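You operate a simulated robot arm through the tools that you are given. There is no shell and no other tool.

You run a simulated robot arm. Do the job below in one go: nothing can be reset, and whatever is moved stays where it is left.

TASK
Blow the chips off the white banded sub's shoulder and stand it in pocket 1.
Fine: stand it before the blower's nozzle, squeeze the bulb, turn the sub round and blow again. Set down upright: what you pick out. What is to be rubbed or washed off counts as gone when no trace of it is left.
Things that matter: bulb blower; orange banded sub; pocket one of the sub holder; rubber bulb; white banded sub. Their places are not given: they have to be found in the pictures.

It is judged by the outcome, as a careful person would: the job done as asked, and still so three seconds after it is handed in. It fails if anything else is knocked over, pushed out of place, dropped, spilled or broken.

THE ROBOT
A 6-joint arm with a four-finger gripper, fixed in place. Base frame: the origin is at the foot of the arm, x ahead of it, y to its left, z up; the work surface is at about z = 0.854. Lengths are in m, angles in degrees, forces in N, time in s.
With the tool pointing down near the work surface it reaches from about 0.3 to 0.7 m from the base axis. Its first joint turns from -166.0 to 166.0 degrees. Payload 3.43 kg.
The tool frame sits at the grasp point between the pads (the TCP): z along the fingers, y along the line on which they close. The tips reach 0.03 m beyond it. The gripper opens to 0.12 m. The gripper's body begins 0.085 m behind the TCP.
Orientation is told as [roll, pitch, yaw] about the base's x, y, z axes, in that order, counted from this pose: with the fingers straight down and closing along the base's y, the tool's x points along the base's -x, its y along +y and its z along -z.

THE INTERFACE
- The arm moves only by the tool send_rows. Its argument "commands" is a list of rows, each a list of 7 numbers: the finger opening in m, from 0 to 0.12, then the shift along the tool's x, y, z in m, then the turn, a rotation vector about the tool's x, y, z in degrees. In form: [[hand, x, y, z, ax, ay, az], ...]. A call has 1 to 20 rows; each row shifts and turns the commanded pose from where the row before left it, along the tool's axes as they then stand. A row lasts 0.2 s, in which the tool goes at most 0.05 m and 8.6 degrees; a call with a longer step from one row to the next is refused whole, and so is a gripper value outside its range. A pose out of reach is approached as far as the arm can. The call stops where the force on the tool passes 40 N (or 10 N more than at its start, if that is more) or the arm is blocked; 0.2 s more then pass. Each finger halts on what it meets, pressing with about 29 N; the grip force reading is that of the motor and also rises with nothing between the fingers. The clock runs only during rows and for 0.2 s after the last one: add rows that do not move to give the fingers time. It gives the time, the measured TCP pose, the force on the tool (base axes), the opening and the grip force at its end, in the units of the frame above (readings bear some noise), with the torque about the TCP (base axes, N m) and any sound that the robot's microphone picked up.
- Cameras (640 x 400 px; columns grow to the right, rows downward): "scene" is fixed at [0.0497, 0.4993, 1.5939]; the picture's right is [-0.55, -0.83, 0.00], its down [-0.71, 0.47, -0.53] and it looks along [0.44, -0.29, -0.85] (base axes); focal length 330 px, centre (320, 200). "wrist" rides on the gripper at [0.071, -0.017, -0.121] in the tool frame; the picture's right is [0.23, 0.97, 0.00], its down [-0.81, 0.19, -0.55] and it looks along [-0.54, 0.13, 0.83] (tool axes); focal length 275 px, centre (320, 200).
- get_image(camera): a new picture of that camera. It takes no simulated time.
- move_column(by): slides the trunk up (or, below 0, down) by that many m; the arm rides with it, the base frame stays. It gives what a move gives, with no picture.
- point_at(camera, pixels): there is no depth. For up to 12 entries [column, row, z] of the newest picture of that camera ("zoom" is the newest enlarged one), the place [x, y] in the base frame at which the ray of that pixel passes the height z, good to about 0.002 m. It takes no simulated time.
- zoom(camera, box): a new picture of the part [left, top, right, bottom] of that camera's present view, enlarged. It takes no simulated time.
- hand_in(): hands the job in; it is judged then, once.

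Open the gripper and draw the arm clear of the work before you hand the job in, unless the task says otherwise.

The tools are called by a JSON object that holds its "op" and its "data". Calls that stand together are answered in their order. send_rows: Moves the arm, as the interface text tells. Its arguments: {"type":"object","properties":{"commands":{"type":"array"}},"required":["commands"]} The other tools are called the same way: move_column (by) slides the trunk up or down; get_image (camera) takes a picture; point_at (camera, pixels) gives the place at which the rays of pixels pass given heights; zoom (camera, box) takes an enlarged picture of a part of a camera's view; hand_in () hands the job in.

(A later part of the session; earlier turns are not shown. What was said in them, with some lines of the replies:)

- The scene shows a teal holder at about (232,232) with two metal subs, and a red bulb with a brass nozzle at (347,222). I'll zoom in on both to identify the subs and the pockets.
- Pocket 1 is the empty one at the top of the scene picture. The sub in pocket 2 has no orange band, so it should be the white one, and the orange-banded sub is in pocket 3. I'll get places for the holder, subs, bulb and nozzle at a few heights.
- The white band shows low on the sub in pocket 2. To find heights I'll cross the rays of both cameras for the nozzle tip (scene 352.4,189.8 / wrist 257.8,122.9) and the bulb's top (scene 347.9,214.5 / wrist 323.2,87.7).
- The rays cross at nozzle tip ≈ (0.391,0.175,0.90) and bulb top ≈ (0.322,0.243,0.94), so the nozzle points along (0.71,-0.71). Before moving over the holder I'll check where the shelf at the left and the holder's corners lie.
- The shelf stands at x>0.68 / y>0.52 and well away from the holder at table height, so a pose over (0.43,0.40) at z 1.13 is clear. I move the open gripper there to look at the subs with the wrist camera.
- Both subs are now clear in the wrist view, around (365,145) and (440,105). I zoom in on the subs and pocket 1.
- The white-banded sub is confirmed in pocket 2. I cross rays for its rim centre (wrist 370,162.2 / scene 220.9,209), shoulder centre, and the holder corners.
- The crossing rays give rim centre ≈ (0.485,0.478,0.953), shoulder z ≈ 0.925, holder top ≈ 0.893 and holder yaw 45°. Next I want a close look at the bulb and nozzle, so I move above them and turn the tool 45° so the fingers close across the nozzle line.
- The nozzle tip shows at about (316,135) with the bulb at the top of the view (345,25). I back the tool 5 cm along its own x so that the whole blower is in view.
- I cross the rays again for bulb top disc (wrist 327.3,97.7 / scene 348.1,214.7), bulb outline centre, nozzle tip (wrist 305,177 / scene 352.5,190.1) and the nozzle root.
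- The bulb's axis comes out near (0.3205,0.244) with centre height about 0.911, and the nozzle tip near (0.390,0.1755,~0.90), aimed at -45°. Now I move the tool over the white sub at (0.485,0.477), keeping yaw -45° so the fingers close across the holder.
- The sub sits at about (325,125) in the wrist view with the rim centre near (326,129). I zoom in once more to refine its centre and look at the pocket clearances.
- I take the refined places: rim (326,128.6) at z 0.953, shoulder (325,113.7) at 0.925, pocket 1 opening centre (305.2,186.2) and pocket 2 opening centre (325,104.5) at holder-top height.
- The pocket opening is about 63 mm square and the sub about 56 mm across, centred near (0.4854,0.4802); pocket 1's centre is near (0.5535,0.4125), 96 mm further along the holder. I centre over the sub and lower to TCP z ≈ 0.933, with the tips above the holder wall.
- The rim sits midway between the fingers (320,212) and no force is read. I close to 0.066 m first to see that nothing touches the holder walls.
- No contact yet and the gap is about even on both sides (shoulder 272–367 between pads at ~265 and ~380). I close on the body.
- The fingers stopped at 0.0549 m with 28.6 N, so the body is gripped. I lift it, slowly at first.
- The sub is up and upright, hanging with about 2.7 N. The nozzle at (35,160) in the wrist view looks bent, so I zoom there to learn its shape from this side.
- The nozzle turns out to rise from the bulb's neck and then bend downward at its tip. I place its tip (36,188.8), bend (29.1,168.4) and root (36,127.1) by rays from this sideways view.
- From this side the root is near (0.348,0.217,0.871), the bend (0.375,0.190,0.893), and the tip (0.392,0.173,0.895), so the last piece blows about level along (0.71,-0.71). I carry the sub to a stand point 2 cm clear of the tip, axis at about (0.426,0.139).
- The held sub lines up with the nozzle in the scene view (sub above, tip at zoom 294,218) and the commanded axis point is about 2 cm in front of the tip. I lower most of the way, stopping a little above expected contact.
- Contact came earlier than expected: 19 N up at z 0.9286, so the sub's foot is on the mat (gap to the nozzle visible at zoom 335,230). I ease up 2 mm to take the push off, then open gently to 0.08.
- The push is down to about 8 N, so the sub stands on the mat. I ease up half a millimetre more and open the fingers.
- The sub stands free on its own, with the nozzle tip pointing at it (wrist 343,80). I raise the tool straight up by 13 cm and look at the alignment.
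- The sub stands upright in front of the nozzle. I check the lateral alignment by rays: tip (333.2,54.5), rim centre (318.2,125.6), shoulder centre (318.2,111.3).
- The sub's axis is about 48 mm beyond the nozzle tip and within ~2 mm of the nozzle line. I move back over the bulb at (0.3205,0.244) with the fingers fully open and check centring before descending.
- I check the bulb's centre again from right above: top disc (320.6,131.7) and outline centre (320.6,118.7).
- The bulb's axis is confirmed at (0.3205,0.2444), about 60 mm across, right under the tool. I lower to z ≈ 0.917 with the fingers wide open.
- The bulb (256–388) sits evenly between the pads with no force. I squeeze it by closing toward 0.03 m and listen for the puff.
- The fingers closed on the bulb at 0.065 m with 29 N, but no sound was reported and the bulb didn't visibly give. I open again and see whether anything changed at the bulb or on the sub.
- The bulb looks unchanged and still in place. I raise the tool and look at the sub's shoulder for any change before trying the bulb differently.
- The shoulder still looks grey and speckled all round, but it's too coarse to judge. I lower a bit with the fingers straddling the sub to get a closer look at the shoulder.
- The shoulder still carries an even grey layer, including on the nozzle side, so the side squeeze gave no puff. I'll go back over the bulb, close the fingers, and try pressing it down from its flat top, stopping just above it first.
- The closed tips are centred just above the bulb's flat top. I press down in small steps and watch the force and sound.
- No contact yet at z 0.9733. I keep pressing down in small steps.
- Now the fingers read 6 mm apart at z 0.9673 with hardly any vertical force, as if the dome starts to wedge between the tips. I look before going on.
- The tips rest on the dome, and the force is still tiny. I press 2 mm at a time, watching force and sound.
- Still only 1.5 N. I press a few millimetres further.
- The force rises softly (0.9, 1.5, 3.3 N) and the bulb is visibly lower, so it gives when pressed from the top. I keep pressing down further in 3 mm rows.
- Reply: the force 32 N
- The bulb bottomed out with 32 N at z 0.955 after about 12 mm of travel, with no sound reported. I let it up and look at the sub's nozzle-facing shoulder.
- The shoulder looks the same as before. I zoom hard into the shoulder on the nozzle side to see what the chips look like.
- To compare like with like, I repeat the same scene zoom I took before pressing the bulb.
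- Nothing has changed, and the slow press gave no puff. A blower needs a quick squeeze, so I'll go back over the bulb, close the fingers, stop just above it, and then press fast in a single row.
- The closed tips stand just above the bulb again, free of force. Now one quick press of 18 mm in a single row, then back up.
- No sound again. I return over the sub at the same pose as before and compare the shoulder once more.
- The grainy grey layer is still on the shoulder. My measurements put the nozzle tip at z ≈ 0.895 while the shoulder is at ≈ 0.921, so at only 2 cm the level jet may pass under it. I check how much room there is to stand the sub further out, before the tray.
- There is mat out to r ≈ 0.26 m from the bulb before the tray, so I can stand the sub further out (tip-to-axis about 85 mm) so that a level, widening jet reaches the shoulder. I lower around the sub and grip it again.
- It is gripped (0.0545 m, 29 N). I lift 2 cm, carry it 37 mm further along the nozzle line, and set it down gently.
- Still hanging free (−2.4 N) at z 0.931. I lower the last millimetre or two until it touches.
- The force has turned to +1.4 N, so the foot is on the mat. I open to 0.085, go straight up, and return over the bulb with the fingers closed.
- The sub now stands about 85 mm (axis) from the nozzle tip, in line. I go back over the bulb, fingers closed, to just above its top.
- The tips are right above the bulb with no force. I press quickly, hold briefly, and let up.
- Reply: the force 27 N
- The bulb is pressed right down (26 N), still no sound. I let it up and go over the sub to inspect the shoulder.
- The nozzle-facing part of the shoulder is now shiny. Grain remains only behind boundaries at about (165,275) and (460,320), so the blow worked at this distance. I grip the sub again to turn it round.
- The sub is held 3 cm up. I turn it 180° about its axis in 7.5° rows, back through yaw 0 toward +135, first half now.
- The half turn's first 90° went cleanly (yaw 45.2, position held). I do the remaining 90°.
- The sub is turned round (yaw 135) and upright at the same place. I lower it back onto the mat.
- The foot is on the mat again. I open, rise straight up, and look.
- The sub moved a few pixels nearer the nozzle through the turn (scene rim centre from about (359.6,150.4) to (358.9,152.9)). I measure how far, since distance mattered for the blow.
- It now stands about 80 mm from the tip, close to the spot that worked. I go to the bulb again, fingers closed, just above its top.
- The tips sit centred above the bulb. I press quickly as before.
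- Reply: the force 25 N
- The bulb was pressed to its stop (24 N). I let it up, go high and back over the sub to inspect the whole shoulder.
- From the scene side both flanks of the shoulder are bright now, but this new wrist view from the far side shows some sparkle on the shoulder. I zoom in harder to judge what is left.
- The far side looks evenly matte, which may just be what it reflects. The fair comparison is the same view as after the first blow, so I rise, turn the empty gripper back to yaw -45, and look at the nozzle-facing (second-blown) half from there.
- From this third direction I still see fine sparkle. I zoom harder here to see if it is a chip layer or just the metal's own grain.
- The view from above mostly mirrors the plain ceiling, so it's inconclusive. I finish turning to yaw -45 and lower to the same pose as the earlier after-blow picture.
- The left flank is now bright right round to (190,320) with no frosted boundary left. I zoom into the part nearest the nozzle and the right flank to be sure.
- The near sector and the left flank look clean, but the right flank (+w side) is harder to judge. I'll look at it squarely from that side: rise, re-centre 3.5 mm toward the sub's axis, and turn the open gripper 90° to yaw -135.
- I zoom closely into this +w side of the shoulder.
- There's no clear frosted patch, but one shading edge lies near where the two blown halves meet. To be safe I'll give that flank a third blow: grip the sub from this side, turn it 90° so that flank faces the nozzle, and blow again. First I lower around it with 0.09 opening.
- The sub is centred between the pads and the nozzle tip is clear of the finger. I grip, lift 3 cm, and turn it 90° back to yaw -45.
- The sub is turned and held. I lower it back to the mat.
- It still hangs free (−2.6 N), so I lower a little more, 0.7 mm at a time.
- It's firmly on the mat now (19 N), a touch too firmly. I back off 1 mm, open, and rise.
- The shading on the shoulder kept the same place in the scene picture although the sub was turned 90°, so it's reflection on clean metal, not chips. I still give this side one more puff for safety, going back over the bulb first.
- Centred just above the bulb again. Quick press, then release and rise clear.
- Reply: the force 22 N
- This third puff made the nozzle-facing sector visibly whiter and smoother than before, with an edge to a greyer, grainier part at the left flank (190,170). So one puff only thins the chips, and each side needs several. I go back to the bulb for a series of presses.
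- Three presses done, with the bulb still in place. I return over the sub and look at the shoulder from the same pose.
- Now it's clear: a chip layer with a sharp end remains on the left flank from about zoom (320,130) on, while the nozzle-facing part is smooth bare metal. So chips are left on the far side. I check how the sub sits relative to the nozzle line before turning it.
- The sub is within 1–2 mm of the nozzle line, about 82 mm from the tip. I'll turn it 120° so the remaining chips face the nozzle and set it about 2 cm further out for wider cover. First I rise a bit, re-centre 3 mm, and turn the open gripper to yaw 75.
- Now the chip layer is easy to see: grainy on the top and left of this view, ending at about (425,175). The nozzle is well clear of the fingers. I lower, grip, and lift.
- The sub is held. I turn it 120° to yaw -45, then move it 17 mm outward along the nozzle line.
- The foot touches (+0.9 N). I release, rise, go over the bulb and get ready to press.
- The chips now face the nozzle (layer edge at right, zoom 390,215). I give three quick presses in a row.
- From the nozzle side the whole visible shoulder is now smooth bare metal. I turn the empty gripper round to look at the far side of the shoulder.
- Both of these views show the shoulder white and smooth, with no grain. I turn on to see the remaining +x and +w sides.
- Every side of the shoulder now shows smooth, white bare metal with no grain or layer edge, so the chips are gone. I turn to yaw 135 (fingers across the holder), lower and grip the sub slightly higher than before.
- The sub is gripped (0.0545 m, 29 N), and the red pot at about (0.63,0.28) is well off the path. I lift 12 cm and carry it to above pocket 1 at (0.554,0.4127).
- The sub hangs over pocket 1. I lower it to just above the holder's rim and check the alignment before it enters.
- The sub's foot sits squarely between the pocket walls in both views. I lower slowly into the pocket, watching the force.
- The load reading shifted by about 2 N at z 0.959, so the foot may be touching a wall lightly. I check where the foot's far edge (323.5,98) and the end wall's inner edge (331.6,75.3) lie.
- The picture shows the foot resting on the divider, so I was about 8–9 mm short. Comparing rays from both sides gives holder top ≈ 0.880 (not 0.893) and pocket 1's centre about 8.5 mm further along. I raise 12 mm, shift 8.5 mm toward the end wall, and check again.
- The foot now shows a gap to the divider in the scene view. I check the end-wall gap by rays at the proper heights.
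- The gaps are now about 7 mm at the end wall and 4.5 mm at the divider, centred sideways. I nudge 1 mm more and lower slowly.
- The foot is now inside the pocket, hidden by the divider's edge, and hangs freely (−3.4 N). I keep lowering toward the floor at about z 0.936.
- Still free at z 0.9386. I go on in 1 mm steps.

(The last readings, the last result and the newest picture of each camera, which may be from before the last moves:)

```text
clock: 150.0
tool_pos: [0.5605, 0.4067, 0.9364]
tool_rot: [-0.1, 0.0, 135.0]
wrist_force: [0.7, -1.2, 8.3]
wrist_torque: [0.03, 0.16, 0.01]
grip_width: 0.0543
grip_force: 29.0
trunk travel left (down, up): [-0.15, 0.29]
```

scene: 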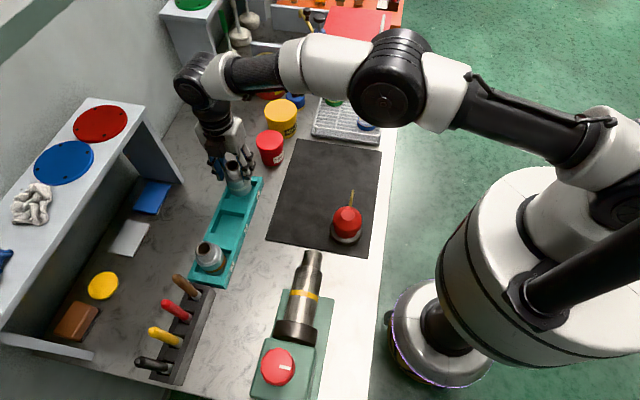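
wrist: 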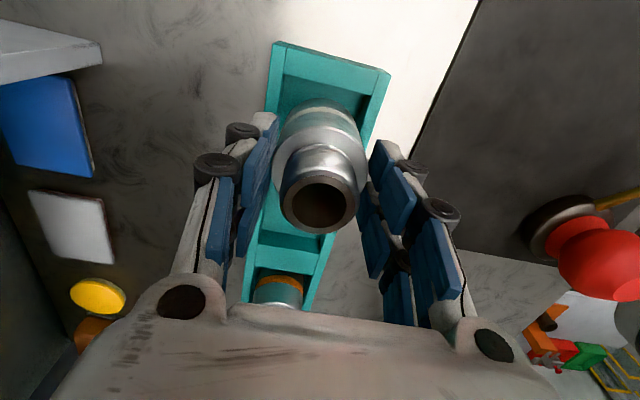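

The sub stands on the pocket floor (+8 N at z 0.936). I ease off half a millimetre, open the fingers and rise straight up.

{"op": "send_rows", "data": {"commands": [[0.045, 0, 0, -0.0006, 0, 0, 0], [0.055, 0, 0, 0, 0, 0, 0], [0.065, 0, 0, 0, 0, 0, 0], [0.085, 0, 0, 0, 0, 0, 0], [0.085, 0, 0, 0, 0, 0, 0], [0.085, 0, 0, 0, 0, 0, 0]]}}

{"op": "send_rows", "data": {"commands": [[0.085, 0, 0, -0.01, 0, 0, 0], [0.085, 0, 0, -0.02, 0, 0, 0], [0.09, 0, 0, -0.03, 0, 0, 0], [0.1, 0, 0, -0.04, 0, 0, 0], [0.1, 0, 0, -0.04, 0, 0, 0], [0.1, 0, 0, 0, 0, 0, 0]]}}

{"op": "get_image", "data": {"camera": "scene"}}

{"op": "zoom", "data": {"camera": "scene", "box": [190, 150, 290, 240]}}

{"op": "get_image", "data": {"camera": "wrist"}}

```text
clock: 151.4
tool_pos: [0.5603, 0.407, 0.9348]
tool_rot: [0.0, 0.0, 135.0]
wrist_force: [0.3, 0.4, 0.4]
wrist_torque: [0.04, 0.03, 0.0]
grip_width: 0.0848
grip_force: 0.0
trunk travel left (down, up): [-0.15, 0.29]
```

```text
clock: 152.8
tool_pos: [0.5587, 0.4068, 1.0761]
tool_rot: [0.0, 0.0, 135.0]
wrist_force: [0.7, 0.9, 0.2]
wrist_torque: [0.0, 0.04, -0.01]
grip_width: 0.1001
grip_force: 0.1
trunk travel left (down, up): [-0.15, 0.29]
```

```text
taken
```

scene: 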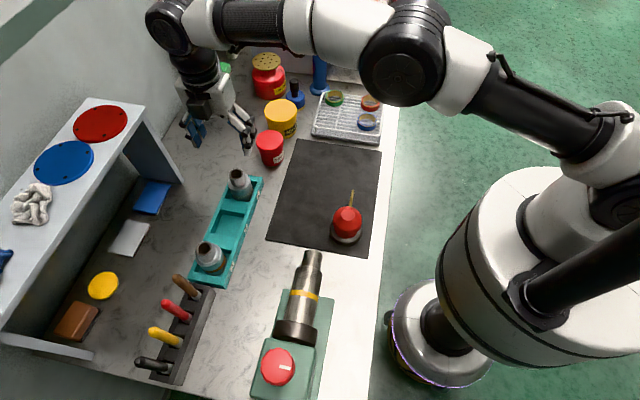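

```text
4.44 times, centred on (240, 195) of scene
```

zoom: 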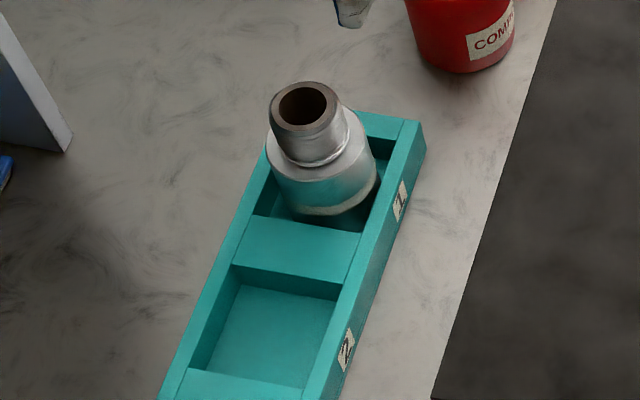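

```text
taken
```

wrist: 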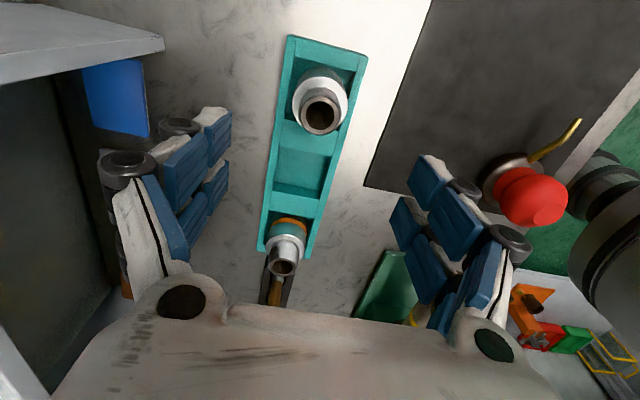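

The sub stands in pocket 1. I zoom in to check that its shoulder is clean, that it stands upright, and that the blower is where it was.

{"op": "zoom", "data": {"camera": "scene", "box": [222, 165, 258, 200]}}

{"op": "zoom", "data": {"camera": "wrist", "box": [275, 55, 370, 145]}}

{"op": "zoom", "data": {"camera": "scene", "box": [290, 170, 400, 260]}}

```text
11.43 times, centred on (240, 182) of scene
```

zoom: 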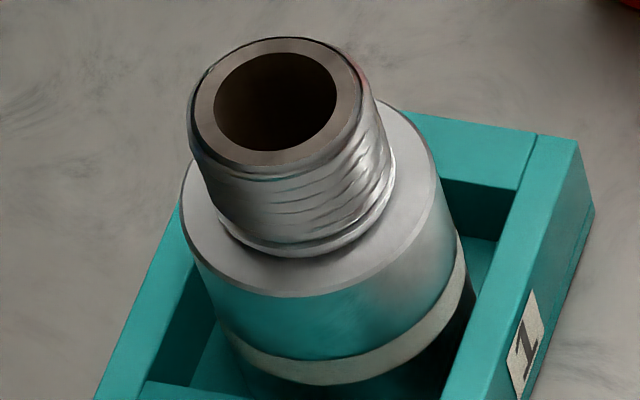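

```text
4.44 times, centred on (322, 100) of wrist
```

zoom: 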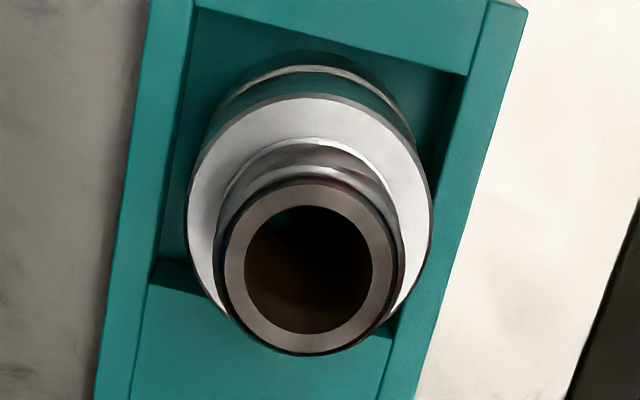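

```text
4.44 times, centred on (345, 215) of scene
```

zoom: 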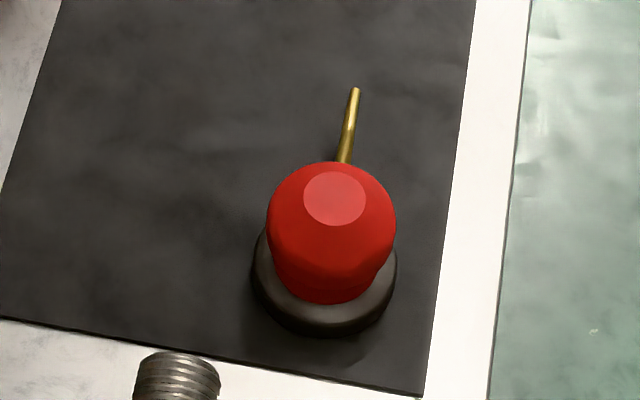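

The shoulder is smooth bare metal, the sub stands upright in pocket 1, and the blower is at its original place (top disc 334,198 as at the start). I raise the open gripper and draw it back clear of the work.

{"op": "send_rows", "data": {"commands": [[0.1, 0, 0, -0.035, 0, 0, 0], [0.1, 0, 0, -0.035, 0, 0, 0], [0.1, 0, 0.037, 0, 0, 0, 0], [0.1, 0, 0.037, 0, 0, 0, 0], [0.1, 0, 0.037, 0, 0, 0, 0], [0.1, 0, 0.037, 0, 0, 0, 0], [0.1, 0, 0.037, 0, 0, 0, 0], [0.1, 0, 0, 0, 0, 0, 0], [0.1, 0, 0, 0, 0, 0, 0]]}}

{"op": "get_image", "data": {"camera": "scene"}}

{"op": "zoom", "data": {"camera": "scene", "box": [170, 150, 290, 300]}}

```text
clock: 154.8
tool_pos: [0.4282, 0.2744, 1.1451]
tool_rot: [0.0, 0.0, 135.0]
wrist_force: [0.3, 0.0, 0.1]
wrist_torque: [0.02, 0.01, 0.03]
grip_width: 0.1
grip_force: 0.0
trunk travel left (down, up): [-0.15, 0.29]
```

```text
taken
```

scene: 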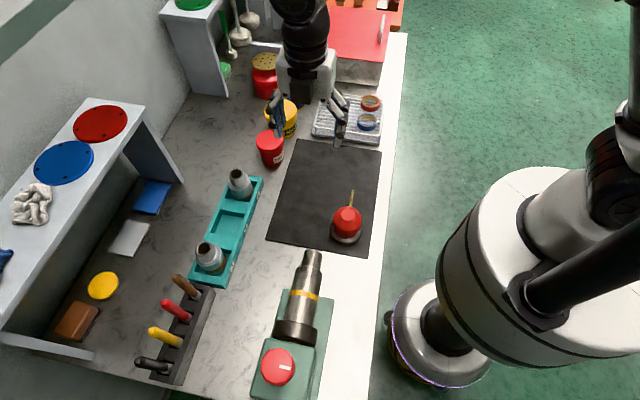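

```text
2.67 times, centred on (230, 225) of scene
```

zoom: 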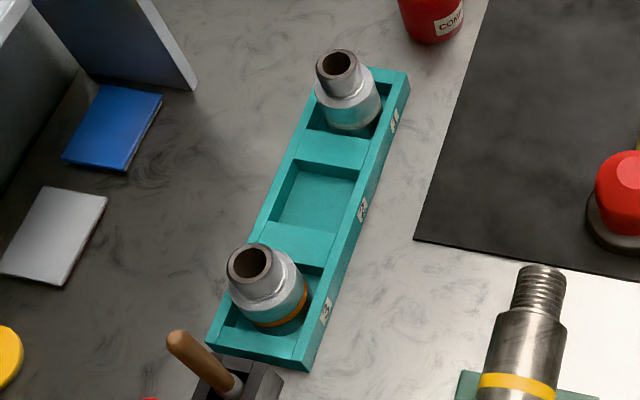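

The white-banded sub stands upright in pocket 1 with a clean shoulder, the orange one is untouched in pocket 3, and the holder and blower are where they were. The gripper is open and clear, so I hand the job in.

{"op": "hand_in", "data": {}}

```text
The job is handed in.
```

The white banded sub stands upright in pocket 1. Its shoulder showed smooth bare metal from every side, with no grain left. I've handed the job in.

- **Squeezing the bulb:** a side squeeze with the fingers gave no puff, so I pressed the bulb down from its flat top instead.
- **Distance from the nozzle:** two presses with the sub about 5 cm from the nozzle tip moved nothing. The blows worked once it stood 8 to 10 cm away.
- **More than two blows:** one puff only thinned the chips, so I turned the sub to three further positions and gave several extra puffs.
- **Setting it down:** on the first try at pocket 1 the sub's foot touched the divider lightly (about 2 N). I lifted it, shifted about 9 mm and set it on the pocket floor.

In the last pictures the orange banded sub is still in pocket 3, and the holder and blower are where they started. The gripper is open and clear of the work.
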